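You operate a simulated robot arm through the tools that you are given. There is no shell and no other tool. Be economical: measure what you need, move in short steps, check, and stop when the job is done.

You run a simulated robot arm. Do the job below in one go: nothing can be reset, and whatever is moved stays where it is left.

## Task
Put three of the blue spacers from the worktop under the peg panel on the mill end of the tube bench. Take the small lug and leave it on the shield card. Close the middle cupboard door. Pull the upper right drawer open. Do these in any order. Set down upright: small lug.

It is judged by the outcome, as a careful person would: the job done as asked, and still so three seconds after it is handed in. It fails if anything else is knocked over, pushed out of place, dropped, spilled or broken.

## Robot
A 6-joint arm with a two-finger parallel gripper on a trunk, on a base that drives. Base frame: it is fixed to the floor where the robot stands at the start and does not move with it; the origin is under the middle of the robot, x ahead of it, y to its left, z up. Units: m, degrees, N and s.
With the tool pointing down near the work surface it reaches from about 0.32 to 0.7 m from the robot's upright axis, wherever it stands. Its first joint turns from -166.0 to 166.0 degrees. Places, roughly: blue spacer (4x4x2 cm) [0.6, 0.2, 0.9]; middle cupboard door [0.1, -1.7, 0.5]; mill end of the tube bench [-0.9, 1.5, 0.9]; shield card [-1.25, -3.5, 1]; small lug (7x4x5 cm) [0.6, -0.2, 0.9]; upper right drawer [0.5, -2.3, 0.8]. Payload 4.1 kg.
The tool frame sits at the grasp point between the pads (the TCP): z along the fingers, y along the line on which they close. The tips reach 0.023 m beyond it. The gripper opens to 0.094 m. The fingers are 0.038 m wide and 0.01 m thick; the gripper's body (0.054 by 0.096 m) begins 0.039 m behind the TCP.
Orientation is told as [roll, pitch, yaw] about the base's x, y, z axes, in that order, counted from this pose: with the fingers straight down and closing along the base's y, the tool's x points along the base's -x, its y along +y and its z along -z.

## Interface
- The arm moves only by the tool send_rows. Its argument "plan" is a list that holds one entry, the list of rows, each a list of 7 numbers: the shift along the base's x, y, z in m, then the turn, a rotation vector about the base's x, y, z in degrees, then the finger opening in m, from 0 to 0.094. In form: [[[x, y, z, wx, wy, wz, fingers], ...]]. A call has 1 to 20 rows; each row is the pose to reach, as a shift and turn from the pose commanded when the call began. Each row takes 0.2 s and may step no farther than 0.05 m and 8.6 degrees from the row before; otherwise, or with a gripper value out of range, the whole call is refused. A pose out of reach is approached as far as the arm can. The call stops where the force on the tool passes 40 N (or 10 N more than at its start, if that is more) or the arm is blocked; 0.2 s more then pass. The fingers move at their own pace (about 0.045 m/s each) and stop on an object; they squeeze with about 33 N. The grip force told is the motor's: it shows also when the fingers shut on nothing. Time passes only in rows, and 0.2 s behind the last, so rows that repeat a pose let the fingers close. It gives the time, the measured TCP pose, the force on the tool (base axes), the opening and the grip force at its end, in the units of the frame above (readings bear some noise), with the torque about the TCP (base axes, N m) and any sound that the robot's microphone picked up.
- Cameras (640 x 400 px; columns grow to the right, rows downward): "scene" is now at [0.0216, 0.1448, 1.5414]; the picture's right is [-0.26, -0.96, 0.00], its down [-0.64, 0.17, -0.75] and it looks along [0.73, -0.20, -0.66] (base axes); focal length 283 px, centre (320, 200). "wrist" rides on the gripper at [0.086, 0.016, -0.074] in the tool frame; the picture's right is [-0.18, 0.98, 0.00], its down [-0.58, -0.11, -0.81] and it looks along [-0.79, -0.15, 0.59] (tool axes); focal length 243 px, centre (320, 200). There is no depth. A picture from a camera that has moved, and an enlarged one, comes with that camera's place and axes in the base frame and with its lens.
- camera(camera): a new picture of that camera. The clock stands still meanwhile.
- slide_trunk(by): slides the trunk up (or, below 0, down) by that many m; the arm and the scene camera ride with it, the base frame stays. It gives what a move gives, with no picture.
- roll_base(legs): drives the robot by 1 to 6 legs, each [ahead, turn to the left] in m and degrees, along the robot's own axes; the way and the turn of a leg run together, so that a leg with both is an arc; at most 1.5 m and 180 degrees a leg. The arm and the cameras ride along, it lands a little off, and it stops where it bumps. It gives what a move gives.
- aim_head(pan, tilt): turns the head with the scene camera to pan (to the left, within 155 degrees either way) and tilt (down, from -29 to 69), counted from straight ahead of the robot. It gives what a move gives.
- close_up(camera, box): a new picture of the part [left, top, right, bottom] of that camera's present view, enlarged. The clock stands still meanwhile.
- close_job(): hands the job in; it is judged then, once.

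Go step by step. Nothing tells you exact positions but the pictures and the camera data: compare them with the known pose of the tool, close in by small moves and look again before you grip or let go. The budget is 165 turns and 108 pictures, counting those below and the enlarged ones. Unless the task says otherwise, let go and move clear before handing in, and close with one line.

The tools are called after "Request:" as name(argument=value, ...) on one line, values as JSON. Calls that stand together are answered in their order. send_rows: Moves the arm, as the interface text tells. Its arguments: {"type":"object","properties":{"plan":{"type":"array","items":{"type":"array","items":{"type":"array","items":{"type":"number"}}}}},"required":["plan"]} The other tools are called the same way: slide_trunk (by) slides the trunk up or down; roll_base (legs) drives the base; aim_head (pan, tilt) turns the head that bears the scene camera; camera (camera) takes a picture; close_up (camera, box) takes an enlarged picture of a part of a camera's view; close_job () hands the job in.

At the start:

```text
clock: 0.0
tcp_pos: [0.4689, -0.0237, 1.1597]
tcp_rot: [0.0, 0.0, 0.0]
wrist_force: [0.2, -0.1, 0.5]
moment: [0.01, 0.01, 0.0]
width: 0.0938
finger_force: 0.0
trunk travel left (down, up): [-0.5, 0.09]
robot x, y, heading: [0.001, -0.0003, -0.1]
head pan, tilt: [-15.2, 41.2]
```

scene: 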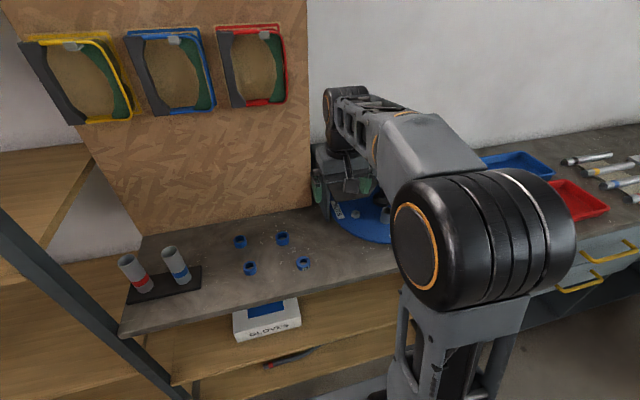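
wrist: 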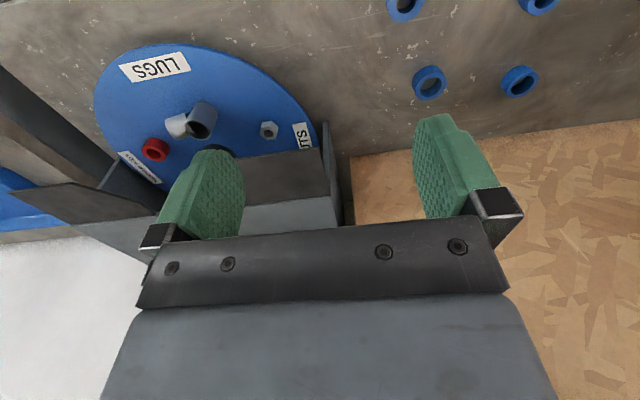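

I see four blue spacers on the worktop under the peg panel and a blue turntable (lugs, nuts...) to the right. I'll look closer at these and survey the surroundings first.

Request:
close_up(camera="scene", box=[110, 170, 430, 370])

Request:
close_up(camera="wrist", box=[80, 0, 400, 200])

Request:
aim_head(pan=-75, tilt=30)

Request:
camera(camera="scene")

Request:
aim_head(pan=120, tilt=30)

Request:
camera(camera="scene")

Request:
aim_head(pan=-120, tilt=20)

Request:
camera(camera="scene")

```text
2.00 times, centred on (270, 270) of scene
camera zoom: at [0.0216, 0.1448, 1.5414], right [-0.26, -0.96, 0.0], down [-0.64, 0.17, -0.75], along [0.73, -0.2, -0.66], focal length 567 px, centre (420, 60)
```

zoom: 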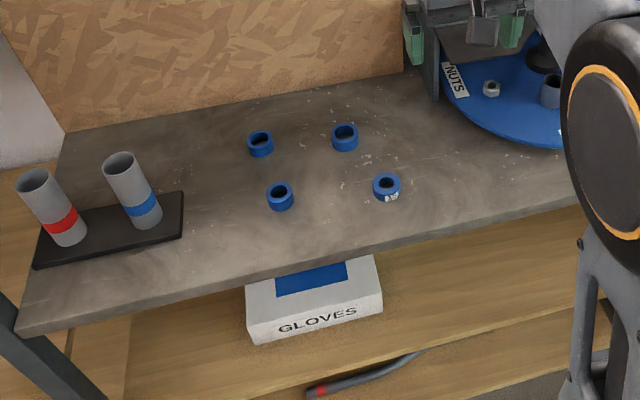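

```text
2.00 times, centred on (240, 100) of wrist
camera zoom: at [0.3819, -0.007, 1.2342], right [0.18, 0.98, 0.0], down [0.58, -0.11, 0.81], along [0.79, -0.15, -0.59], focal length 485 px, centre (480, 400)
```

zoom: 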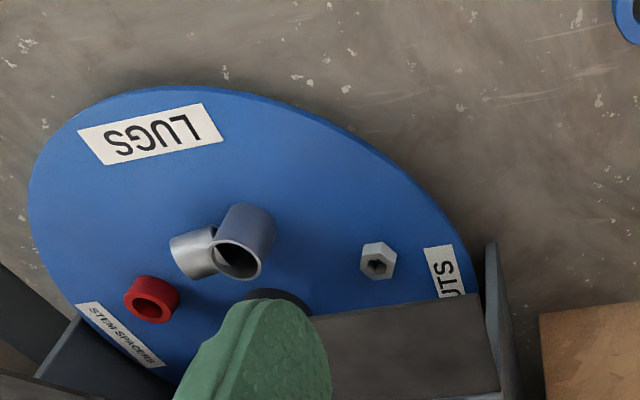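

```text
clock: 1.3
tcp_pos: [0.4699, -0.0236, 1.1601]
tcp_rot: [0.0, 0.0, -0.1]
wrist_force: [0.4, -0.1, 0.8]
moment: [-0.01, 0.0, 0.03]
width: 0.0941
finger_force: 0.1
trunk travel left (down, up): [-0.5, 0.09]
robot x, y, heading: [0.003, -0.002, -0.1]
head pan, tilt: [-75.0, 30.0]
```

```text
103 pictures are left
camera scene: at [-0.0361, 0.0795, 1.5585], right [-0.97, -0.26, 0.0], down [-0.13, 0.48, -0.87], along [0.22, -0.84, -0.5], focal length 283 px, centre (320, 200)
```

scene: 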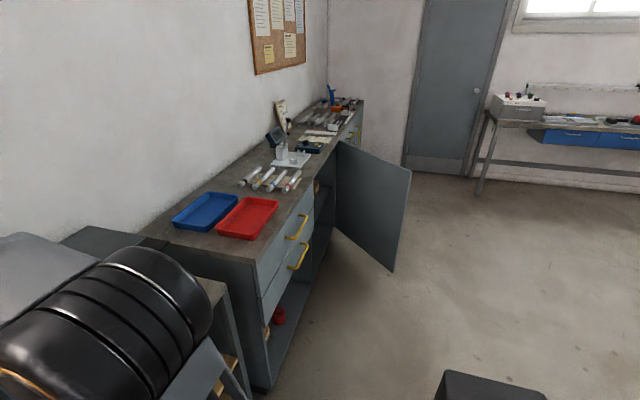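

```text
clock: 4.2
tcp_pos: [0.4697, -0.0252, 1.1596]
tcp_rot: [0.1, 0.0, 0.0]
wrist_force: [-0.2, -0.5, 0.1]
moment: [0.04, 0.02, -0.02]
width: 0.0943
finger_force: 0.1
trunk travel left (down, up): [-0.5, 0.09]
robot x, y, heading: [0.0003, -0.0018, -0.0]
head pan, tilt: [120.0, 30.0]
```

```text
102 pictures are left
camera scene: at [-0.1048, 0.2452, 1.5585], right [0.87, 0.5, 0.0], down [0.25, -0.43, -0.87], along [-0.43, 0.75, -0.5], focal length 283 px, centre (320, 200)
```

scene: 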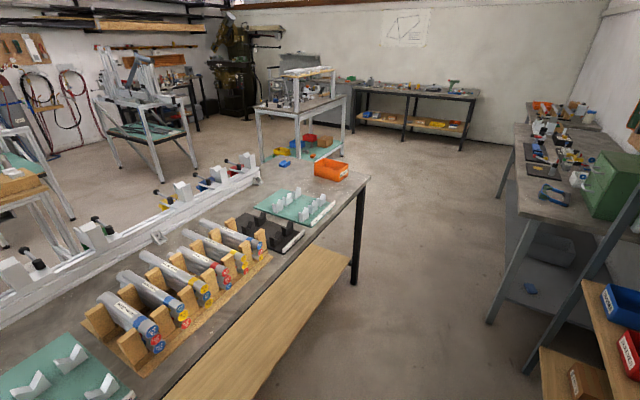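

```text
clock: 7.6
tcp_pos: [0.4684, -0.023, 1.1593]
tcp_rot: [-0.1, 0.0, 0.0]
wrist_force: [-0.5, 0.3, 0.6]
moment: [-0.04, 0.03, 0.0]
width: 0.0941
finger_force: 0.0
trunk travel left (down, up): [-0.5, 0.09]
robot x, y, heading: [0.0004, 0.0047, 0.0]
head pan, tilt: [-120.0, 20.0]
```

```text
101 pictures are left
camera scene: at [-0.1061, 0.0862, 1.5745], right [-0.87, 0.5, 0.0], down [0.17, 0.3, -0.94], along [-0.47, -0.81, -0.34], focal length 283 px, centre (320, 200)
```

scene: 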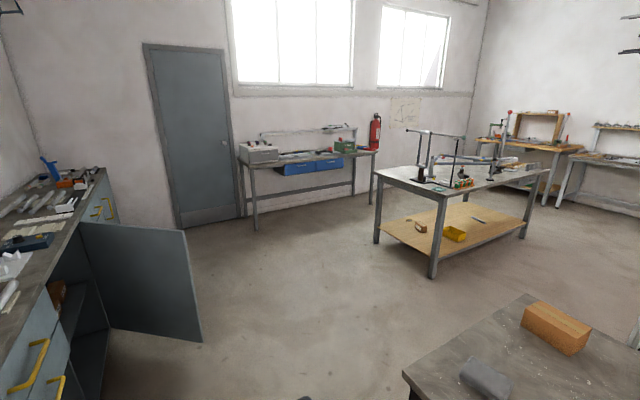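

I place the four spacers at about (0.60,0.225), (0.58,0.105), (0.50,0.205), (0.48,0.066); the last has a white mark, so I'll favour the others for now. I'll move over the first one and look.

Request:
send_rows(plan=[[[0.02, 0.04, -0.01, 0, 0, 0, 0.07], [0.04, 0.08, -0.02, 0, 0, 0, 0.07], [0.06, 0.12, -0.03, 0, 0, 0, 0.07], [0.08, 0.16, -0.05, 0, 0, 0, 0.07], [0.1, 0.2, -0.07, 0, 0, 0, 0.07], [0.12, 0.235, -0.1, 0, 0, 0, 0.07], [0.13, 0.248, -0.14, 0, 0, 0, 0.07], [0.13, 0.248, -0.17, 0, 0, 0, 0.07]]])

Request:
aim_head(pan=-8, tilt=45)

Request:
camera(camera="wrist")

Request:
camera(camera="scene")

```text
refused: row 6 steps farther than a row can; nothing moved
```

```text
clock: 9.5
tcp_pos: [0.4685, -0.0239, 1.1602]
tcp_rot: [-0.1, -0.1, 0.1]
wrist_force: [0.6, 0.1, 0.4]
moment: [0.0, -0.02, 0.0]
width: 0.094
finger_force: 0.1
trunk travel left (down, up): [-0.5, 0.09]
robot x, y, heading: [-0.0012, 0.0046, 0.1]
head pan, tilt: [-8.0, 45.0]
```

```text
100 pictures are left
camera wrist: at [0.3819, -0.007, 1.2342], right [0.18, 0.98, 0.0], down [0.58, -0.11, 0.81], along [0.79, -0.15, -0.59], focal length 243 px, centre (320, 200)
```

wrist: 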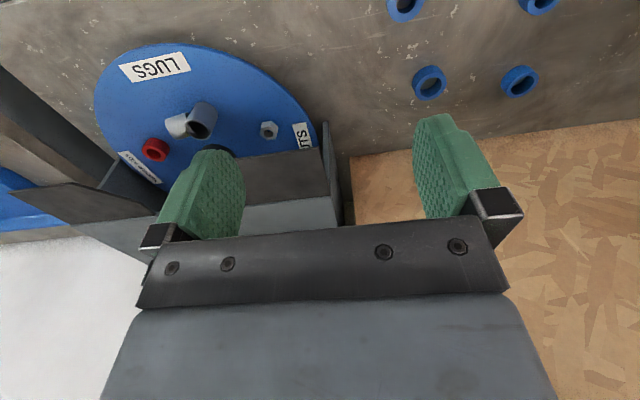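

```text
99 pictures are left
camera scene: at [0.0209, 0.1555, 1.5359], right [-0.14, -0.99, 0.0], down [-0.7, 0.1, -0.71], along [0.7, -0.1, -0.71], focal length 283 px, centre (320, 200)
```

scene: 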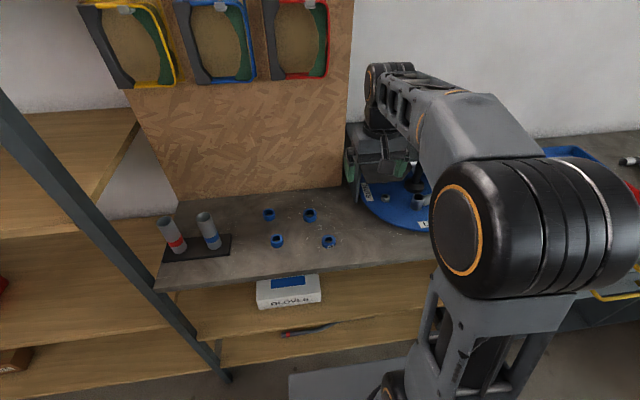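

My rows stepped too far; nothing moved. I repeat with shorter steps.

Request:
send_rows(plan=[[[0.015, 0.04, -0.01, 0, 0, 0, 0.07], [0.03, 0.08, -0.02, 0, 0, 0, 0.07], [0.05, 0.12, -0.03, 0, 0, 0, 0.07], [0.07, 0.16, -0.04, 0, 0, 0, 0.07], [0.09, 0.2, -0.05, 0, 0, 0, 0.07], [0.11, 0.23, -0.08, 0, 0, 0, 0.07], [0.13, 0.248, -0.12, 0, 0, 0, 0.07], [0.13, 0.248, -0.16, 0, 0, 0, 0.07]]])

Request:
camera(camera="wrist")

Request:
close_up(camera="scene", box=[240, 130, 440, 255])

```text
clock: 11.3
tcp_pos: [0.6011, 0.2242, 0.9981]
tcp_rot: [0.0, 0.0, 0.0]
wrist_force: [0.1, -0.7, 0.1]
moment: [-0.05, 0.02, -0.05]
width: 0.0702
finger_force: 0.2
trunk travel left (down, up): [-0.5, 0.09]
robot x, y, heading: [-0.0012, -0.0003, 0.0]
head pan, tilt: [-8.0, 45.0]
```

```text
98 pictures are left
camera wrist: at [0.5134, 0.2408, 1.0743], right [0.18, 0.98, 0.0], down [0.58, -0.11, 0.81], along [0.79, -0.15, -0.59], focal length 243 px, centre (320, 200)
```

wrist: 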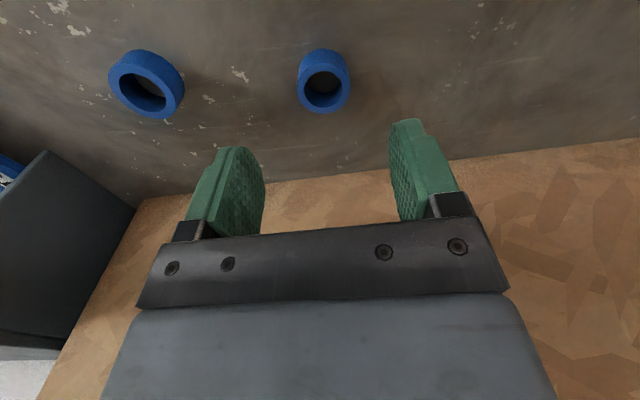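

```text
3.20 times, centred on (340, 192) of scene
camera zoom: at [0.0212, 0.1558, 1.5359], right [-0.14, -0.99, 0.0], down [-0.7, 0.1, -0.71], along [0.7, -0.1, -0.71], focal length 907 px, centre (256, 224)
```

zoom: 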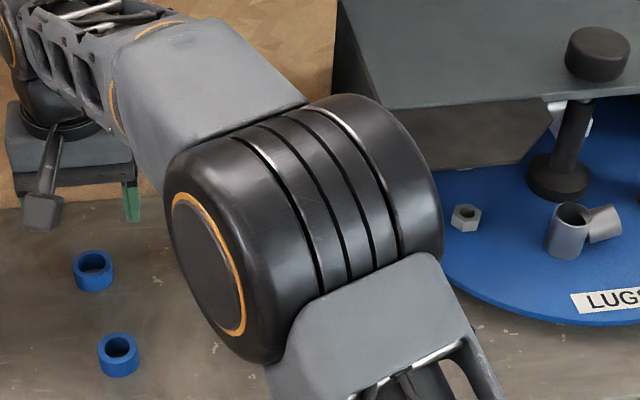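

The spacer is almost exactly below, at about (0.598, 0.227). I descend and grip.

Request:
send_rows(plan=[[[-0.003, 0.003, -0.03, 0, 0, 0, 0.07], [-0.003, 0.003, -0.055, 0, 0, 0, 0.07], [-0.003, 0.003, -0.07, 0, 0, 0, 0.07], [-0.003, 0.003, -0.07, 0, 0, 0, 0.03], [-0.003, 0.003, -0.07, 0, 0, 0, 0.03], [-0.003, 0.003, -0.07, 0, 0, 0, 0.03]]])

Request:
camera(camera="wrist")

```text
clock: 12.7
tcp_pos: [0.5948, 0.2277, 0.9297]
tcp_rot: [0.0, 0.0, 0.1]
wrist_force: [-0.6, 0.2, -0.1]
moment: [0.0, 0.04, 0.01]
width: 0.034
finger_force: 32.5
trunk travel left (down, up): [-0.5, 0.09]
robot x, y, heading: [-0.0027, 0.0008, 0.2]
head pan, tilt: [-8.0, 45.0]
```

```text
96 pictures are left
camera wrist: at [0.5081, 0.2437, 1.0046], right [0.18, 0.98, 0.0], down [0.58, -0.11, 0.81], along [0.79, -0.15, -0.59], focal length 243 px, centre (320, 200)
```

wrist: 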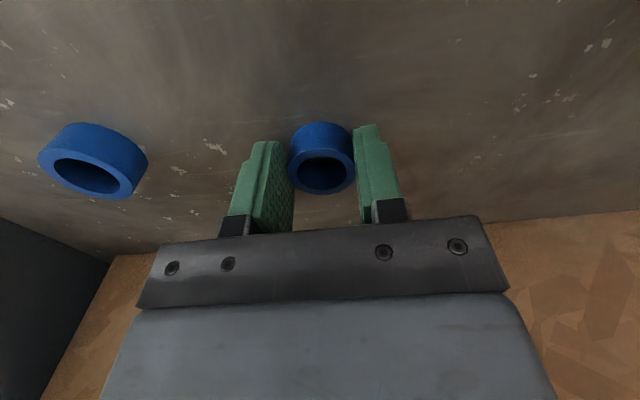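

Gripped (34 mm). I lift, draw the arm in, and drive to the mill end (orange bin end, corner about (-0.54, 1.55)) of the tube bench.

Request:
send_rows(plan=[[[0, 0, 0.05, 0, 0, 0, 0.03], [0, 0, 0.1, 0, 0, 0, 0.03], [-0.02, -0.02, 0.14, 0, 0, 0, 0.03], [-0.05, -0.05, 0.16, 0, 0, 0, 0.03], [-0.08, -0.08, 0.18, 0, 0, 0, 0.03], [-0.11, -0.11, 0.2, 0, 0, 0, 0.03], [-0.14, -0.14, 0.22, 0, 0, 0, 0.03], [-0.17, -0.17, 0.24, 0, 0, 0, 0.03], [-0.19, -0.2, 0.26, 0, 0, 0, 0.03]]])

Request:
roll_base(legs=[[0, 90], [1.25, 0], [0, 90]])

Request:
aim_head(pan=0, tilt=40)

Request:
camera(camera="scene")

Request:
camera(camera="wrist")

```text
clock: 14.7
tcp_pos: [0.405, 0.0251, 1.1883]
tcp_rot: [0.0, 0.0, -0.1]
wrist_force: [0.6, -0.1, -0.5]
moment: [0.0, 0.0, -0.04]
width: 0.0344
finger_force: 33.2
trunk travel left (down, up): [-0.5, 0.09]
robot x, y, heading: [-0.0001, -0.0016, -0.1]
head pan, tilt: [-8.0, 45.0]
```

```text
clock: 28.5
tcp_pos: [-0.4258, 1.1908, 1.1886]
tcp_rot: [0.0, 0.0, -178.8]
wrist_force: [-0.2, -0.1, -0.4]
moment: [-0.01, -0.01, 0.0]
width: 0.0341
finger_force: 33.5
trunk travel left (down, up): [-0.5, 0.09]
robot x, y, heading: [-0.0191, 1.2267, -178.9]
head pan, tilt: [-8.0, 45.0]
```

```text
clock: 29.2
tcp_pos: [-0.4264, 1.1916, 1.1887]
tcp_rot: [0.0, -0.1, -178.7]
wrist_force: [-0.2, -0.5, -0.4]
moment: [0.01, 0.01, 0.01]
width: 0.0342
finger_force: 33.4
trunk travel left (down, up): [-0.5, 0.09]
robot x, y, heading: [-0.0191, 1.227, -178.7]
head pan, tilt: [0.0, 40.0]
```

```text
95 pictures are left
camera scene: at [-0.0417, 1.0591, 1.5431], right [-0.02, 1.0, 0.0], down [0.64, 0.01, -0.77], along [-0.77, -0.02, -0.64], focal length 283 px, centre (320, 200)
```

scene: 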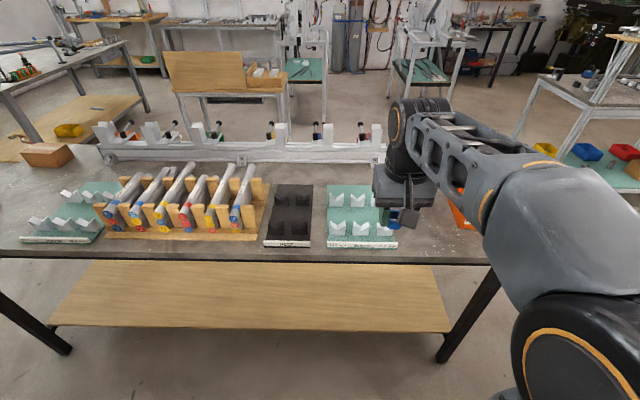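

```text
94 pictures are left
camera wrist: at [-0.3396, 1.1773, 1.263], right [-0.16, -0.99, 0.0], down [-0.58, 0.1, 0.81], along [-0.8, 0.13, -0.59], focal length 243 px, centre (320, 200)
```

wrist: 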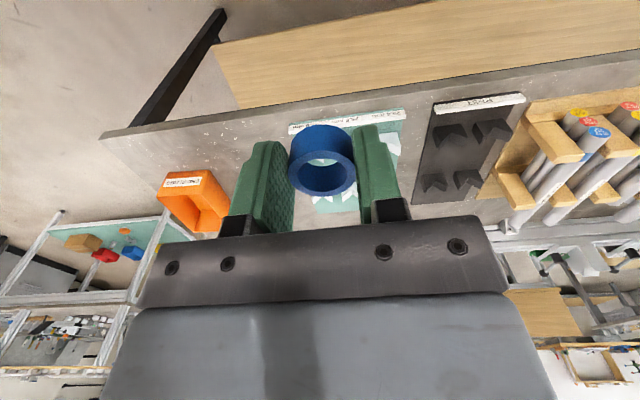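

The bench end is visible: free strip between the teal board (ends y≈1.27) and the end edge (y≈1.63), in front of the orange bin. I look closer at it.

Request:
send_rows(plan=[[[-0.03, 0.04, 0, 0, 0, 0, 0.03], [-0.06, 0.08, 0, 0, 0, 0, 0.03], [-0.09, 0.12, 0, 0, 0, 0, 0.03], [-0.12, 0.16, 0, 0, 0, 0, 0.03], [-0.15, 0.2, 0, 0, 0, 0, 0.03], [-0.17, 0.24, -0.02, 0, 0, 0, 0.03]]])

Request:
camera(camera="wrist")

Request:
aim_head(pan=-20, tilt=45)

Request:
camera(camera="scene")

```text
clock: 30.6
tcp_pos: [-0.5991, 1.4301, 1.1675]
tcp_rot: [0.0, 0.0, -178.8]
wrist_force: [-0.1, -0.2, -0.2]
moment: [0.0, 0.0, -0.01]
width: 0.0339
finger_force: 32.8
trunk travel left (down, up): [-0.5, 0.09]
robot x, y, heading: [-0.0199, 1.2269, -178.5]
head pan, tilt: [0.0, 40.0]
```

```text
93 pictures are left
camera wrist: at [-0.5121, 1.4153, 1.2421], right [-0.16, -0.99, 0.0], down [-0.58, 0.1, 0.81], along [-0.8, 0.13, -0.59], focal length 243 px, centre (320, 200)
```

wrist: 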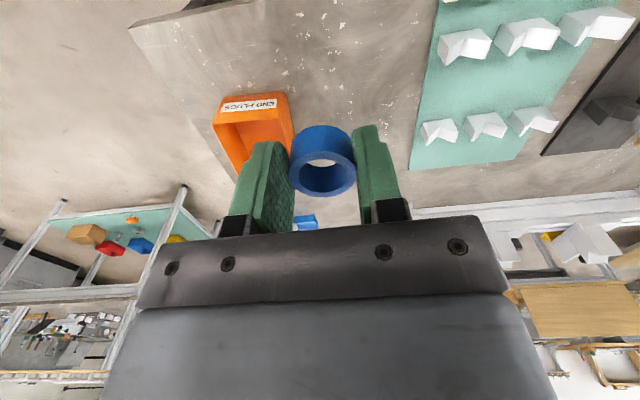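

```text
clock: 31.4
tcp_pos: [-0.5973, 1.4268, 1.1683]
tcp_rot: [-0.1, 0.0, -178.8]
wrist_force: [0.8, 0.6, -1.1]
moment: [-0.04, 0.04, -0.02]
width: 0.034
finger_force: 32.8
trunk travel left (down, up): [-0.5, 0.09]
robot x, y, heading: [-0.0213, 1.2279, -178.4]
head pan, tilt: [-20.0, 45.0]
```

```text
92 pictures are left
camera scene: at [-0.0337, 1.0871, 1.5359], right [0.32, 0.95, 0.0], down [0.67, -0.23, -0.71], along [-0.67, 0.23, -0.71], focal length 283 px, centre (320, 200)
```

scene: 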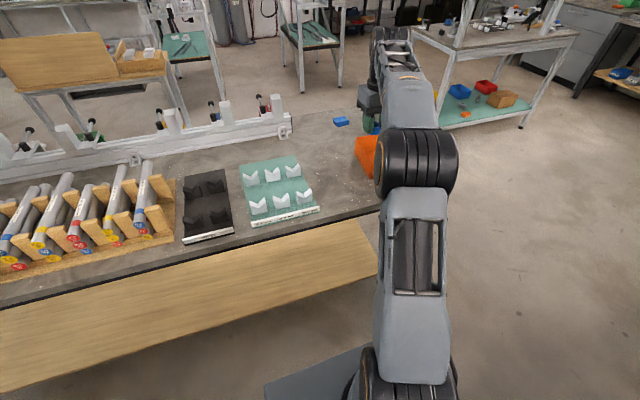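

Clear strip found (x −0.60…−0.68, y 1.32–1.62). I drive 0.1 m closer, then go to (-0.65, 1.53) and lower most of the way.

Request:
roll_base(legs=[[0.1, 0]])

Request:
send_rows(plan=[[[0.02, 0.04, 0, 0, 0, 0, 0.03], [0.035, 0.08, 0, 0, 0, 0, 0.03], [0.048, 0.107, -0.03, 0, 0, 0, 0.03], [0.048, 0.107, -0.07, 0, 0, 0, 0.03], [0.048, 0.107, -0.11, 0, 0, 0, 0.03], [0.048, 0.107, -0.15, 0, 0, 0, 0.03], [0.048, 0.107, -0.19, 0, 0, 0, 0.03], [0.048, 0.107, -0.21, 0, 0, 0, 0.03], [0.048, 0.107, -0.22, 0, 0, 0, 0.03]]])

Request:
camera(camera="wrist")

```text
clock: 32.6
tcp_pos: [-0.7002, 1.4258, 1.1671]
tcp_rot: [0.1, 0.0, -178.8]
wrist_force: [0.1, -0.1, -0.6]
moment: [0.02, -0.03, -0.03]
width: 0.0341
finger_force: 33.5
trunk travel left (down, up): [-0.5, 0.09]
robot x, y, heading: [-0.1223, 1.226, -178.6]
head pan, tilt: [-20.0, 45.0]
```

```text
clock: 34.6
tcp_pos: [-0.6522, 1.5301, 0.9485]
tcp_rot: [0.0, 0.0, -178.8]
wrist_force: [-0.1, 0.0, 0.1]
moment: [-0.02, 0.0, 0.0]
width: 0.0343
finger_force: 33.2
trunk travel left (down, up): [-0.5, 0.09]
robot x, y, heading: [-0.1236, 1.2252, -178.7]
head pan, tilt: [-20.0, 45.0]
```

```text
91 pictures are left
camera wrist: at [-0.5658, 1.5174, 1.0229], right [-0.16, -0.99, 0.0], down [-0.58, 0.1, 0.81], along [-0.8, 0.13, -0.59], focal length 243 px, centre (320, 200)
```

wrist: 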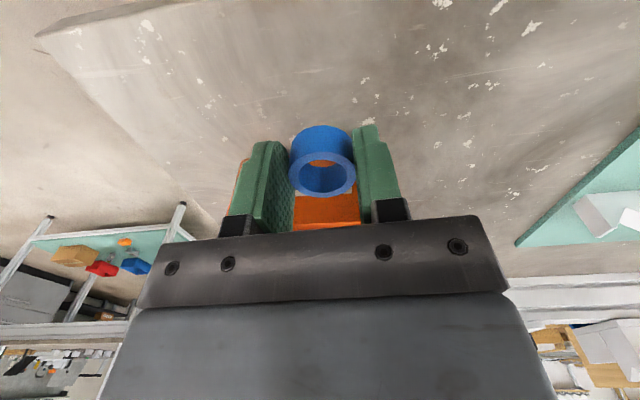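

Request:
send_rows(plan=[[[0, 0, -0.006, 0, 0, 0, 0.03], [0, 0, -0.012, 0, 0, 0, 0.03], [0, 0, -0.016, 0, 0, 0, 0.03], [0, 0, -0.018, 0, 0, 0, 0.03]]])

```text
clock: 35.6
tcp_pos: [-0.6513, 1.531, 0.9302]
tcp_rot: [0.0, 0.0, -178.8]
wrist_force: [0.0, 0.2, -0.5]
moment: [-0.01, -0.01, -0.02]
width: 0.0339
finger_force: 32.8
trunk travel left (down, up): [-0.5, 0.09]
robot x, y, heading: [-0.1232, 1.2219, -178.5]
head pan, tilt: [-20.0, 45.0]
```

Request:
send_rows(plan=[[[0, 0, -0.001, 0, 0, 0, 0.03], [0, 0, -0.002, 0, 0, 0, 0.03], [0, 0, -0.002, 0, 0, 0, 0.03]]])

```text
clock: 36.4
tcp_pos: [-0.6519, 1.5314, 0.9279]
tcp_rot: [0.0, 0.0, -178.8]
wrist_force: [-1.0, -0.3, 0.4]
moment: [0.0, 0.0, -0.04]
width: 0.0344
finger_force: 32.9
trunk travel left (down, up): [-0.5, 0.09]
robot x, y, heading: [-0.1212, 1.2227, -179.0]
head pan, tilt: [-20.0, 45.0]
```

No contact yet; I creep lower.

Request:
send_rows(plan=[[[0, 0, -0.001, 0, 0, 0, 0.03], [0, 0, -0.002, 0, 0, 0, 0.03], [0, 0, -0.002, 0, 0, 0, 0.03]]])

Request:
close_up(camera="wrist", box=[220, 90, 420, 215])

```text
clock: 37.2
tcp_pos: [-0.6526, 1.5332, 0.9255]
tcp_rot: [0.0, 0.0, -178.8]
wrist_force: [0.3, -0.4, 0.6]
moment: [-0.02, 0.0, 0.0]
width: 0.0344
finger_force: 33.2
trunk travel left (down, up): [-0.5, 0.09]
robot x, y, heading: [-0.1227, 1.22, -179.0]
head pan, tilt: [-20.0, 45.0]
```

```text
3.20 times, centred on (320, 152) of wrist
camera zoom: at [-0.5651, 1.5181, 1.0006], right [-0.16, -0.99, 0.0], down [-0.58, 0.1, 0.81], along [-0.8, 0.13, -0.59], focal length 776 px, centre (320, 352)
```

zoom: 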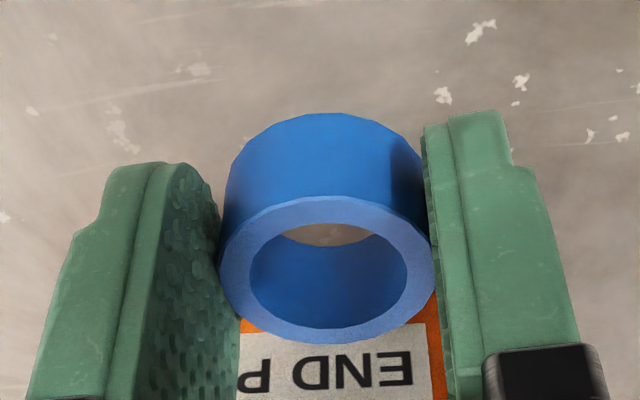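

Request:
send_rows(plan=[[[0, 0, -0.001, 0, 0, 0, 0.03], [0, 0, -0.002, 0, 0, 0, 0.03], [0, 0, -0.003, 0, 0, 0, 0.03], [0, 0, -0.004, 0, 0, 0, 0.03]]])

```text
clock: 38.2
tcp_pos: [-0.653, 1.5321, 0.9226]
tcp_rot: [-0.1, 0.0, -178.8]
wrist_force: [0.0, 0.4, 0.1]
moment: [-0.01, 0.02, -0.04]
width: 0.0339
finger_force: 32.9
trunk travel left (down, up): [-0.5, 0.09]
robot x, y, heading: [-0.1226, 1.2287, -179.1]
head pan, tilt: [-20.0, 45.0]
```

Request:
send_rows(plan=[[[0, 0, -0.001, 0, 0, 0, 0.03], [0, 0, -0.002, 0, 0, 0, 0.03], [0, 0, -0.003, 0, 0, 0, 0.03], [0, 0, -0.004, 0, 0, 0, 0.03], [0, 0, -0.005, 0, 0, 0, 0.03]]])

Request:
camera(camera="wrist")

```text
clock: 39.4
tcp_pos: [-0.6516, 1.5327, 0.9174]
tcp_rot: [0.1, 0.0, -178.8]
wrist_force: [-0.6, 0.6, -0.9]
moment: [0.04, -0.01, -0.03]
width: 0.0343
finger_force: 32.8
trunk travel left (down, up): [-0.5, 0.09]
robot x, y, heading: [-0.121, 1.2265, -178.9]
head pan, tilt: [-20.0, 45.0]
```

```text
89 pictures are left
camera wrist: at [-0.5651, 1.5186, 0.9921], right [-0.16, -0.99, 0.0], down [-0.58, 0.1, 0.81], along [-0.8, 0.13, -0.59], focal length 243 px, centre (320, 200)
```

wrist: 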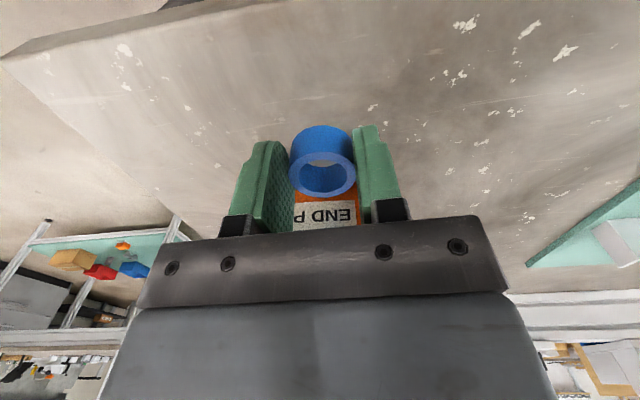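

The bench seems lower, about z≈0.87. I continue down with checks.

Request:
send_rows(plan=[[[0, 0, -0.002, 0, 0, 0, 0.03], [0, 0, -0.004, 0, 0, 0, 0.03], [0, 0, -0.006, 0, 0, 0, 0.03], [0, 0, -0.008, 0, 0, 0, 0.03], [0, 0, -0.009, 0, 0, 0, 0.03]]])

```text
clock: 40.6
tcp_pos: [-0.6513, 1.5321, 0.9076]
tcp_rot: [0.0, 0.0, -178.8]
wrist_force: [0.0, 0.1, 0.2]
moment: [-0.01, 0.01, 0.01]
width: 0.0343
finger_force: 32.5
trunk travel left (down, up): [-0.5, 0.09]
robot x, y, heading: [-0.1217, 1.2267, -178.8]
head pan, tilt: [-20.0, 45.0]
```

Request:
send_rows(plan=[[[0, 0, -0.001, 0, 0, 0, 0.03], [0, 0, -0.002, 0, 0, 0, 0.03], [0, 0, -0.003, 0, 0, 0, 0.03], [0, 0, -0.004, 0, 0, 0, 0.03], [0, 0, -0.005, 0, 0, 0, 0.03]]])

Request:
camera(camera="wrist")

```text
clock: 41.8
tcp_pos: [-0.6524, 1.5333, 0.9039]
tcp_rot: [0.0, 0.0, -178.8]
wrist_force: [-0.3, 0.4, -0.5]
moment: [-0.03, 0.01, 0.0]
width: 0.0341
finger_force: 32.3
trunk travel left (down, up): [-0.5, 0.09]
robot x, y, heading: [-0.1236, 1.222, -178.8]
head pan, tilt: [-20.0, 45.0]
```

```text
88 pictures are left
camera wrist: at [-0.566, 1.5195, 0.9774], right [-0.16, -0.99, 0.0], down [-0.58, 0.1, 0.81], along [-0.8, 0.13, -0.59], focal length 243 px, centre (320, 200)
```

wrist: 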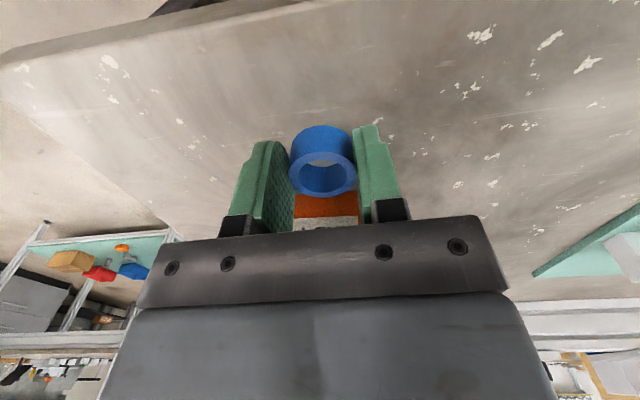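

Request:
send_rows(plan=[[[0, 0, -0.001, 0, 0, 0, 0.03], [0, 0, -0.002, 0, 0, 0, 0.03], [0, 0, -0.003, 0, 0, 0, 0.03], [0, 0, -0.004, 0, 0, 0, 0.03], [0, 0, -0.005, 0, 0, 0, 0.03]]])

```text
clock: 43.0
tcp_pos: [-0.6515, 1.5328, 0.8967]
tcp_rot: [0.0, -0.1, -178.8]
wrist_force: [0.3, 0.5, -0.6]
moment: [0.04, -0.03, 0.0]
width: 0.0341
finger_force: 33.0
trunk travel left (down, up): [-0.5, 0.09]
robot x, y, heading: [-0.1211, 1.2239, -178.9]
head pan, tilt: [-20.0, 45.0]
```

Request:
send_rows(plan=[[[0, 0, -0.001, 0, 0, 0, 0.03], [0, 0, -0.002, 0, 0, 0, 0.03], [0, 0, -0.003, 0, 0, 0, 0.03], [0, 0, -0.004, 0, 0, 0, 0.03]]])

Request:
camera(camera="wrist")

```text
clock: 44.0
tcp_pos: [-0.6512, 1.5329, 0.8936]
tcp_rot: [0.0, -0.1, -178.8]
wrist_force: [1.3, -0.4, -0.5]
moment: [0.01, 0.0, -0.01]
width: 0.0339
finger_force: 33.3
trunk travel left (down, up): [-0.5, 0.09]
robot x, y, heading: [-0.1221, 1.2285, -178.9]
head pan, tilt: [-20.0, 45.0]
```

```text
87 pictures are left
camera wrist: at [-0.5651, 1.5189, 0.9683], right [-0.16, -0.99, 0.0], down [-0.58, 0.1, 0.81], along [-0.8, 0.13, -0.59], focal length 243 px, centre (320, 200)
```

wrist: 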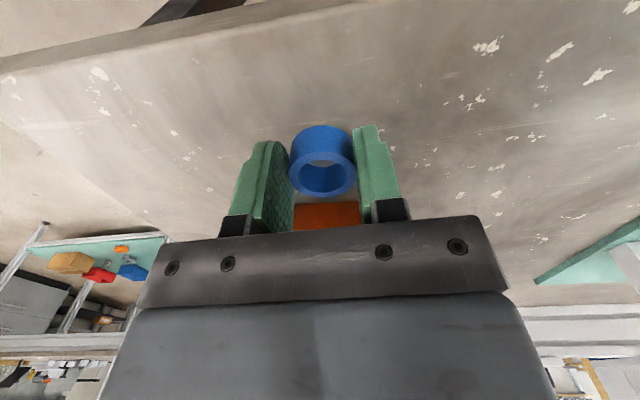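

Request:
send_rows(plan=[[[0, 0, -0.001, 0, 0, 0, 0.03], [0, 0, -0.002, 0, 0, 0, 0.03], [0, 0, -0.003, 0, 0, 0, 0.03], [0, 0, -0.004, 0, 0, 0, 0.03]]])

```text
clock: 45.0
tcp_pos: [-0.652, 1.5321, 0.8894]
tcp_rot: [0.1, 0.0, -178.8]
wrist_force: [1.6, 0.2, 2.9]
moment: [-0.02, 0.02, 0.0]
width: 0.0342
finger_force: 32.9
trunk travel left (down, up): [-0.5, 0.09]
robot x, y, heading: [-0.1229, 1.2258, -178.6]
head pan, tilt: [-20.0, 45.0]
```

Contact begins (2.9 N). I release and rise.

Request:
send_rows(plan=[[[0, 0, -0.0005, 0, 0, 0, 0.06], [0, 0, -0.0005, 0, 0, 0, 0.06], [0, 0, -0.0005, 0, 0, 0, 0.06], [0, 0, 0.04, 0, 0, 0, 0.06], [0, 0, 0.08, 0, 0, 0, 0.06]]])

Request:
camera(camera="wrist")

```text
clock: 46.2
tcp_pos: [-0.6508, 1.5301, 0.9712]
tcp_rot: [0.0, 0.0, -178.8]
wrist_force: [-0.2, -0.3, -0.1]
moment: [0.02, 0.02, 0.0]
width: 0.0601
finger_force: 0.1
trunk travel left (down, up): [-0.5, 0.09]
robot x, y, heading: [-0.1227, 1.2257, -178.7]
head pan, tilt: [-20.0, 45.0]
```

```text
86 pictures are left
camera wrist: at [-0.5643, 1.5165, 1.045], right [-0.16, -0.99, 0.0], down [-0.58, 0.1, 0.81], along [-0.8, 0.13, -0.59], focal length 243 px, centre (320, 200)
```

wrist: 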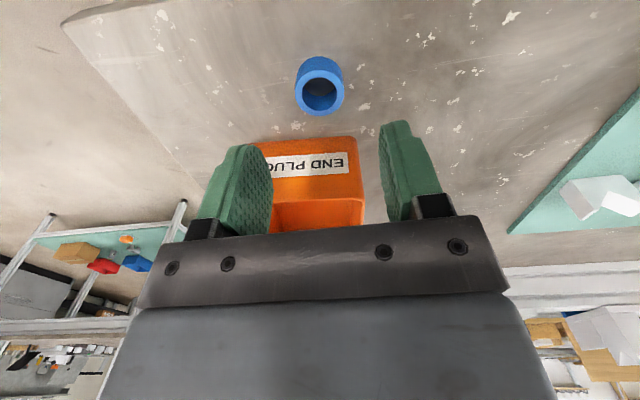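

First spacer stands in place. I retract and drive back to the worktop.

Request:
send_rows(plan=[[[0, 0, 0.05, 0, 0, 0, 0.06], [0, 0, 0.1, 0, 0, 0, 0.06], [0, -0.04, 0.13, 0, 0, 0, 0.06], [0.02, -0.08, 0.15, 0, 0, 0, 0.06], [0.04, -0.12, 0.17, 0, 0, 0, 0.06], [0.06, -0.16, 0.19, 0, 0, 0, 0.06], [0.08, -0.2, 0.2, 0, 0, 0, 0.06], [0.09, -0.24, 0.2, 0, 0, 0, 0.06], [0.1, -0.28, 0.2, 0, 0, 0, 0.06], [0.11, -0.3, 0.2, 0, 0, 0, 0.06]]])

Request:
roll_base(legs=[[-0.12, 0], [0, -91.2], [-1.225, 0], [0, -90]])

Request:
camera(camera="wrist")

```text
clock: 48.4
tcp_pos: [-0.5386, 1.2321, 1.1704]
tcp_rot: [0.0, 0.0, -178.8]
wrist_force: [-1.3, -0.4, -0.7]
moment: [-0.02, -0.01, -0.03]
width: 0.0599
finger_force: 0.0
trunk travel left (down, up): [-0.5, 0.09]
robot x, y, heading: [-0.1226, 1.2205, -178.8]
head pan, tilt: [-20.0, 45.0]
```

```text
clock: 63.1
tcp_pos: [0.3513, -0.0392, 1.1711]
tcp_rot: [0.0, -0.1, -6.0]
wrist_force: [-0.1, -1.3, -1.1]
moment: [0.01, 0.02, 0.0]
width: 0.06
finger_force: 0.1
trunk travel left (down, up): [-0.5, 0.09]
robot x, y, heading: [-0.0631, 0.02, -6.2]
head pan, tilt: [-20.0, 45.0]
```

```text
85 pictures are left
camera wrist: at [0.2662, -0.0125, 1.2445], right [0.29, 0.96, 0.0], down [0.57, -0.17, 0.81], along [0.77, -0.23, -0.59], focal length 243 px, centre (320, 200)
```

wrist: 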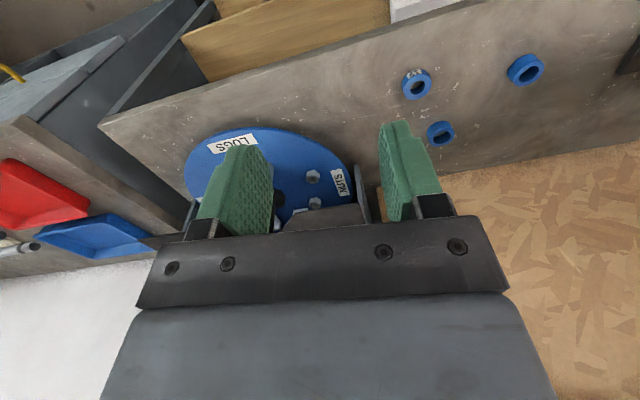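

Two unmarked spacers at ~(0.500,0.205) and (0.579,0.107); I go over the first of them.

Request:
send_rows(plan=[[[0.025, 0.04, 0, 0, 0, 0, 0.07], [0.05, 0.08, -0.01, 0, 0, 0, 0.07], [0.075, 0.12, -0.02, 0, 0, 0, 0.07], [0.1, 0.16, -0.03, 0, 0, 0, 0.07], [0.125, 0.2, -0.04, 0, 0, 0, 0.07], [0.14, 0.235, -0.06, 0, 0, 0, 0.07], [0.149, 0.244, -0.1, 0, 0, 0, 0.07], [0.149, 0.244, -0.14, 0, 0, 0, 0.07], [0.149, 0.244, -0.17, 0, 0, 0, 0.07]]])

Request:
camera(camera="wrist")

```text
clock: 65.1
tcp_pos: [0.4967, 0.2087, 1.0012]
tcp_rot: [0.0, 0.0, -6.0]
wrist_force: [-0.2, 0.4, 0.6]
moment: [0.01, 0.0, 0.0]
width: 0.07
finger_force: 0.1
trunk travel left (down, up): [-0.5, 0.09]
robot x, y, heading: [-0.0619, 0.0213, -5.8]
head pan, tilt: [-20.0, 45.0]
```

```text
84 pictures are left
camera wrist: at [0.4123, 0.2349, 1.0749], right [0.29, 0.96, 0.0], down [0.57, -0.17, 0.81], along [0.77, -0.23, -0.59], focal length 243 px, centre (320, 200)
```

wrist: 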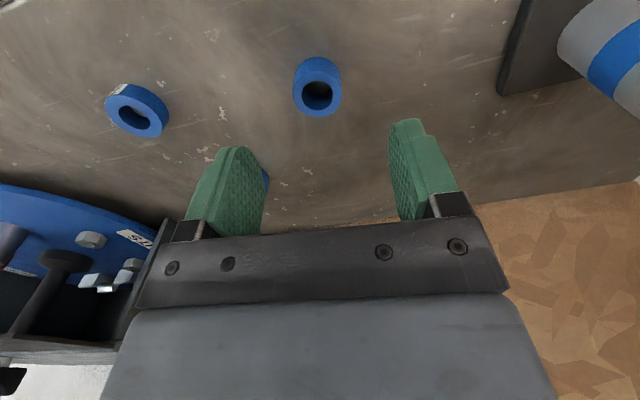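

Request:
send_rows(plan=[[[0.002, -0.002, -0.03, 0, 0, 0, 0.07], [0.002, -0.002, -0.055, 0, 0, 0, 0.07], [0.002, -0.002, -0.0715, 0, 0, 0, 0.07], [0.002, -0.002, -0.0715, 0, 0, 0, 0.03], [0.002, -0.002, -0.0715, 0, 0, 0, 0.03], [0.002, -0.002, -0.0715, 0, 0, 0, 0.03], [0.002, -0.002, -0.0715, 0, 0, 0, 0.03]]])

Request:
camera(camera="wrist")

```text
clock: 66.7
tcp_pos: [0.5035, 0.2053, 0.9294]
tcp_rot: [0.0, 0.0, -6.0]
wrist_force: [0.1, -0.2, 0.1]
moment: [0.02, 0.01, 0.0]
width: 0.0326
finger_force: 33.4
trunk travel left (down, up): [-0.5, 0.09]
robot x, y, heading: [-0.0609, 0.021, -6.0]
head pan, tilt: [-20.0, 45.0]
```

```text
83 pictures are left
camera wrist: at [0.4184, 0.2314, 1.004], right [0.29, 0.96, 0.0], down [0.57, -0.17, 0.81], along [0.77, -0.23, -0.59], focal length 243 px, centre (320, 200)
```

wrist: 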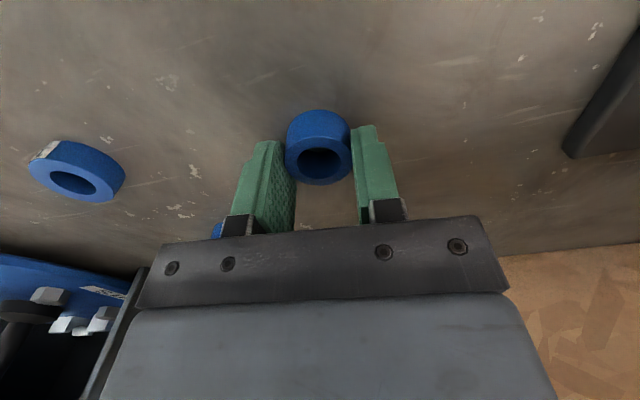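

Second spacer gripped. Lift, retract, drive to the bench.

Request:
send_rows(plan=[[[0, 0, 0.05, 0, 0, 0, 0.03], [0, 0, 0.1, 0, 0, 0, 0.03], [-0.02, -0.03, 0.13, 0, 0, 0, 0.03], [-0.04, -0.06, 0.16, 0, 0, 0, 0.03], [-0.06, -0.09, 0.19, 0, 0, 0, 0.03], [-0.08, -0.12, 0.22, 0, 0, 0, 0.03], [-0.1, -0.15, 0.24, 0, 0, 0, 0.03], [-0.12, -0.18, 0.24, 0, 0, 0, 0.03], [-0.14, -0.21, 0.24, 0, 0, 0, 0.03], [-0.155, -0.225, 0.24, 0, 0, 0, 0.03]]])

Request:
roll_base(legs=[[0, 96], [1.2, 0], [0, 90], [0.07, 0]])

Request:
camera(camera="wrist")

```text
clock: 68.9
tcp_pos: [0.3465, -0.0209, 1.1692]
tcp_rot: [0.0, 0.0, -6.0]
wrist_force: [-0.2, 0.2, 0.8]
moment: [0.02, -0.03, -0.04]
width: 0.0324
finger_force: 32.6
trunk travel left (down, up): [-0.5, 0.09]
robot x, y, heading: [-0.062, 0.0211, -6.0]
head pan, tilt: [-20.0, 45.0]
```

```text
clock: 83.5
tcp_pos: [-0.5888, 1.1865, 1.1691]
tcp_rot: [-0.1, 0.1, -176.3]
wrist_force: [0.4, 0.5, -0.3]
moment: [0.03, -0.01, -0.03]
width: 0.0325
finger_force: 33.1
trunk travel left (down, up): [-0.5, 0.09]
robot x, y, heading: [-0.1812, 1.2108, -176.3]
head pan, tilt: [-20.0, 45.0]
```

```text
82 pictures are left
camera wrist: at [-0.5019, 1.176, 1.2438], right [-0.12, -0.99, 0.0], down [-0.59, 0.07, 0.81], along [-0.8, 0.1, -0.59], focal length 243 px, centre (320, 200)
```

wrist: 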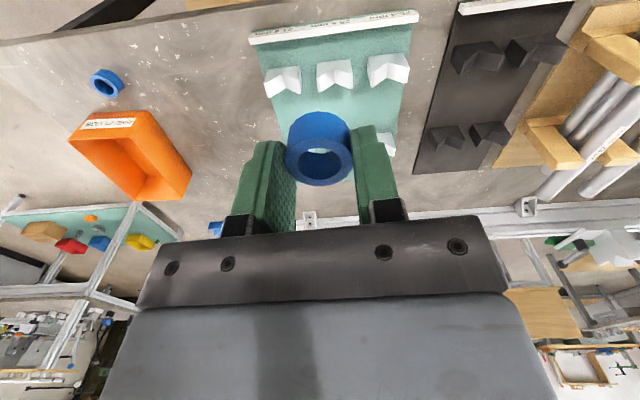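

Target (-0.65, 1.45). I go there and lower to just above contact height (about 0.889).

Request:
send_rows(plan=[[[-0.01, 0.04, 0, 0, 0, 0, 0.03], [-0.02, 0.08, 0, 0, 0, 0, 0.03], [-0.03, 0.12, 0, 0, 0, 0, 0.03], [-0.04, 0.16, 0, 0, 0, 0, 0.03], [-0.05, 0.2, 0, 0, 0, 0, 0.03], [-0.06, 0.24, 0, 0, 0, 0, 0.03], [-0.061, 0.265, -0.03, 0, 0, 0, 0.03], [-0.061, 0.265, -0.07, 0, 0, 0, 0.03], [-0.061, 0.265, -0.11, 0, 0, 0, 0.03], [-0.061, 0.265, -0.15, 0, 0, 0, 0.03], [-0.061, 0.265, -0.19, 0, 0, 0, 0.03], [-0.061, 0.265, -0.22, 0, 0, 0, 0.03], [-0.061, 0.265, -0.24, 0, 0, 0, 0.03], [-0.061, 0.265, -0.26, 0, 0, 0, 0.03], [-0.061, 0.265, -0.272, 0, 0, 0, 0.03]]])

Request:
camera(camera="wrist")

```text
clock: 86.7
tcp_pos: [-0.649, 1.4497, 0.8991]
tcp_rot: [0.0, 0.0, -176.4]
wrist_force: [-0.1, -0.4, -0.1]
moment: [-0.02, -0.01, -0.03]
width: 0.0326
finger_force: 33.0
trunk travel left (down, up): [-0.5, 0.09]
robot x, y, heading: [-0.1807, 1.2119, -176.2]
head pan, tilt: [-20.0, 45.0]
```

```text
81 pictures are left
camera wrist: at [-0.5619, 1.44, 0.973], right [-0.12, -0.99, 0.0], down [-0.59, 0.07, 0.81], along [-0.8, 0.1, -0.59], focal length 243 px, centre (320, 200)
```

wrist: 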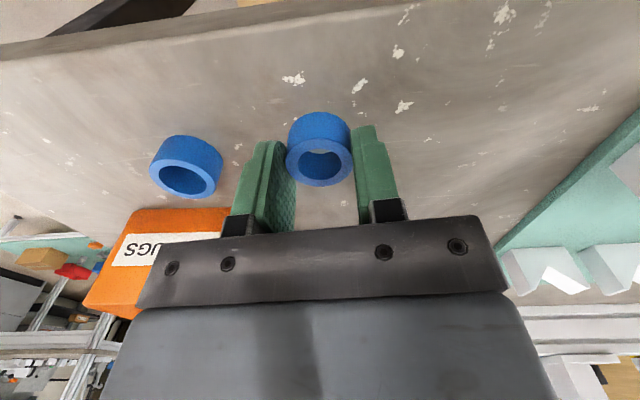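

Request:
send_rows(plan=[[[0, 0, -0.004, 0, 0, 0, 0.03], [0, 0, -0.007, 0, 0, 0, 0.03], [0, 0, -0.009, 0, 0, 0, 0.03], [0, 0, -0.0095, 0, 0, 0, 0.03]]])

```text
clock: 87.7
tcp_pos: [-0.6499, 1.4514, 0.8905]
tcp_rot: [-0.2, -0.2, -176.3]
wrist_force: [1.0, 0.5, 21.4]
moment: [-0.09, -0.13, 0.03]
width: 0.0324
finger_force: 33.2
trunk travel left (down, up): [-0.5, 0.09]
robot x, y, heading: [-0.1793, 1.21, -176.2]
head pan, tilt: [-20.0, 45.0]
```

Firm contact; release and rise, then check.

Request:
send_rows(plan=[[[0, 0, 0.001, 0, 0, 0, 0.055], [0, 0, 0.001, 0, 0, 0, 0.055], [0, 0, 0.001, 0, 0, 0, 0.055], [0, 0, 0.04, 0, 0, 0, 0.055], [0, 0, 0.08, 0, 0, 0, 0.055]]])

Request:
camera(camera="wrist")

```text
clock: 88.9
tcp_pos: [-0.6501, 1.4526, 0.9679]
tcp_rot: [-0.1, 0.1, -176.4]
wrist_force: [1.0, -0.1, -0.1]
moment: [0.02, -0.03, 0.01]
width: 0.0548
finger_force: 0.0
trunk travel left (down, up): [-0.5, 0.09]
robot x, y, heading: [-0.1783, 1.2145, -176.4]
head pan, tilt: [-20.0, 45.0]
```

```text
80 pictures are left
camera wrist: at [-0.5635, 1.4424, 1.0413], right [-0.12, -0.99, 0.0], down [-0.59, 0.07, 0.81], along [-0.8, 0.1, -0.59], focal length 243 px, centre (320, 200)
```

wrist: 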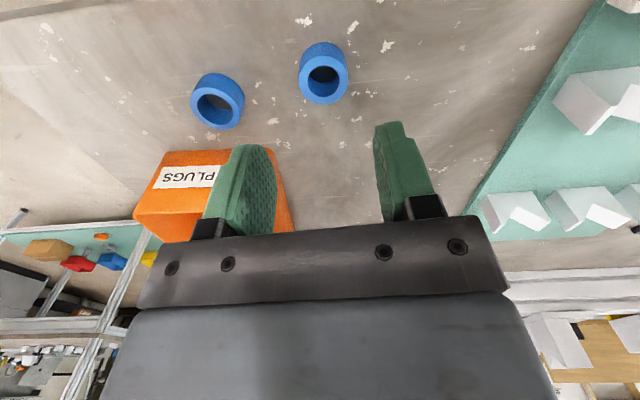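

Two down. Return for the third.

Request:
send_rows(plan=[[[0, 0, 0.05, 0, 0, 0, 0.06], [0, 0, 0.1, 0, 0, 0, 0.06], [0, -0.04, 0.13, 0, 0, 0, 0.06], [0.01, -0.08, 0.15, 0, 0, 0, 0.06], [0.02, -0.12, 0.17, 0, 0, 0, 0.06], [0.03, -0.16, 0.19, 0, 0, 0, 0.06], [0.04, -0.2, 0.2, 0, 0, 0, 0.06], [0.05, -0.24, 0.2, 0, 0, 0, 0.06], [0.06, -0.265, 0.2, 0, 0, 0, 0.06]]])

Request:
roll_base(legs=[[-0.18, 0], [0, -93.7], [-1.2, 0], [0, -88]])

Request:
camera(camera="wrist")

```text
clock: 90.9
tcp_pos: [-0.5887, 1.1872, 1.171]
tcp_rot: [0.0, 0.0, -176.4]
wrist_force: [0.3, 0.5, -0.8]
moment: [-0.02, 0.03, 0.0]
width: 0.0598
finger_force: 0.1
trunk travel left (down, up): [-0.5, 0.09]
robot x, y, heading: [-0.1774, 1.2144, -176.4]
head pan, tilt: [-20.0, 45.0]
```

```text
clock: 105.5
tcp_pos: [0.4289, 0.0904, 1.171]
tcp_rot: [0.0, 0.0, 6.2]
wrist_force: [0.1, 0.3, -0.2]
moment: [0.01, -0.01, -0.01]
width: 0.0599
finger_force: 0.0
trunk travel left (down, up): [-0.5, 0.09]
robot x, y, heading: [0.0231, 0.049, 6.0]
head pan, tilt: [-20.0, 45.0]
```

```text
79 pictures are left
camera wrist: at [0.3412, 0.0976, 1.2456], right [0.08, 1.0, 0.0], down [0.59, -0.05, 0.81], along [0.8, -0.06, -0.59], focal length 243 px, centre (320, 200)
```

wrist: 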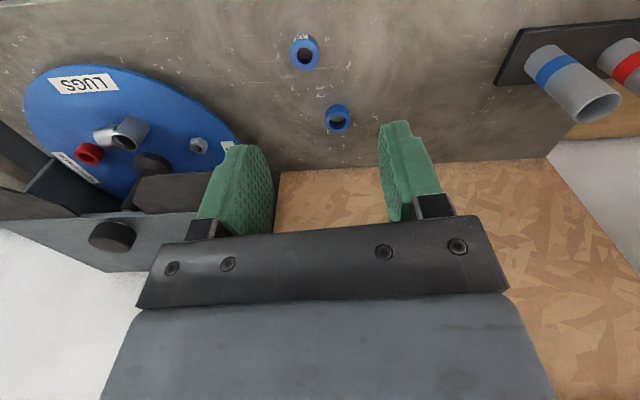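

Request:
send_rows(plan=[[[0.04, 0.005, -0.02, 0, 0, 0, 0.07], [0.08, 0.01, -0.04, 0, 0, 0, 0.07], [0.12, 0.015, -0.06, 0, 0, 0, 0.07], [0.149, 0.017, -0.09, 0, 0, 0, 0.07], [0.149, 0.017, -0.13, 0, 0, 0, 0.07], [0.149, 0.017, -0.17, 0, 0, 0, 0.07]]])

Request:
camera(camera="wrist")

```text
clock: 106.9
tcp_pos: [0.5782, 0.1088, 0.9998]
tcp_rot: [0.1, 0.0, 6.1]
wrist_force: [-0.5, -0.3, -0.3]
moment: [0.04, -0.03, -0.01]
width: 0.07
finger_force: 0.1
trunk travel left (down, up): [-0.5, 0.09]
robot x, y, heading: [0.021, 0.0493, 6.0]
head pan, tilt: [-20.0, 45.0]
```

```text
78 pictures are left
camera wrist: at [0.4904, 0.1159, 1.0752], right [0.08, 1.0, 0.0], down [0.59, -0.05, 0.81], along [0.8, -0.06, -0.59], focal length 243 px, centre (320, 200)
```

wrist: 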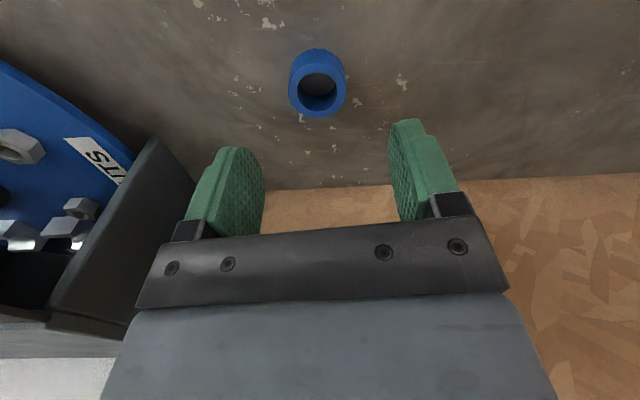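

Request:
send_rows(plan=[[[0, 0, -0.03, 0, 0, 0, 0.07], [0, 0, -0.055, 0, 0, 0, 0.07], [0, 0, -0.0705, 0, 0, 0, 0.07], [0, 0, -0.0705, 0, 0, 0, 0.03], [0, 0, -0.0705, 0, 0, 0, 0.03], [0, 0, -0.0705, 0, 0, 0, 0.03], [0, 0, -0.0705, 0, 0, 0, 0.03], [0, 0, -0.02, 0, 0, 0, 0.03], [0, 0, 0.03, 0, 0, 0, 0.03], [-0.03, 0, 0.07, 0, 0, 0, 0.03], [-0.07, 0, 0.1, 0, 0, 0, 0.03], [-0.11, 0, 0.13, 0, 0, 0, 0.03], [-0.15, 0, 0.15, 0, 0, 0, 0.03], [-0.155, 0, 0.17, 0, 0, 0, 0.03]]])

Request:
camera(camera="wrist")

```text
refused: row 8 steps farther than a row can; nothing moved
```

```text
77 pictures are left
camera wrist: at [0.4904, 0.1159, 1.0752], right [0.08, 1.0, 0.0], down [0.59, -0.05, 0.81], along [0.8, -0.06, -0.59], focal length 243 px, centre (320, 200)
```

wrist: 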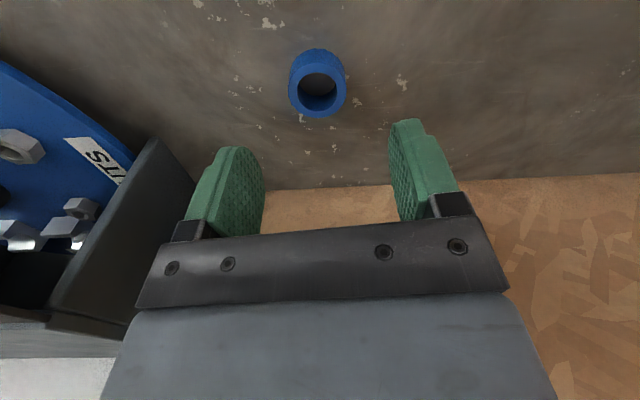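

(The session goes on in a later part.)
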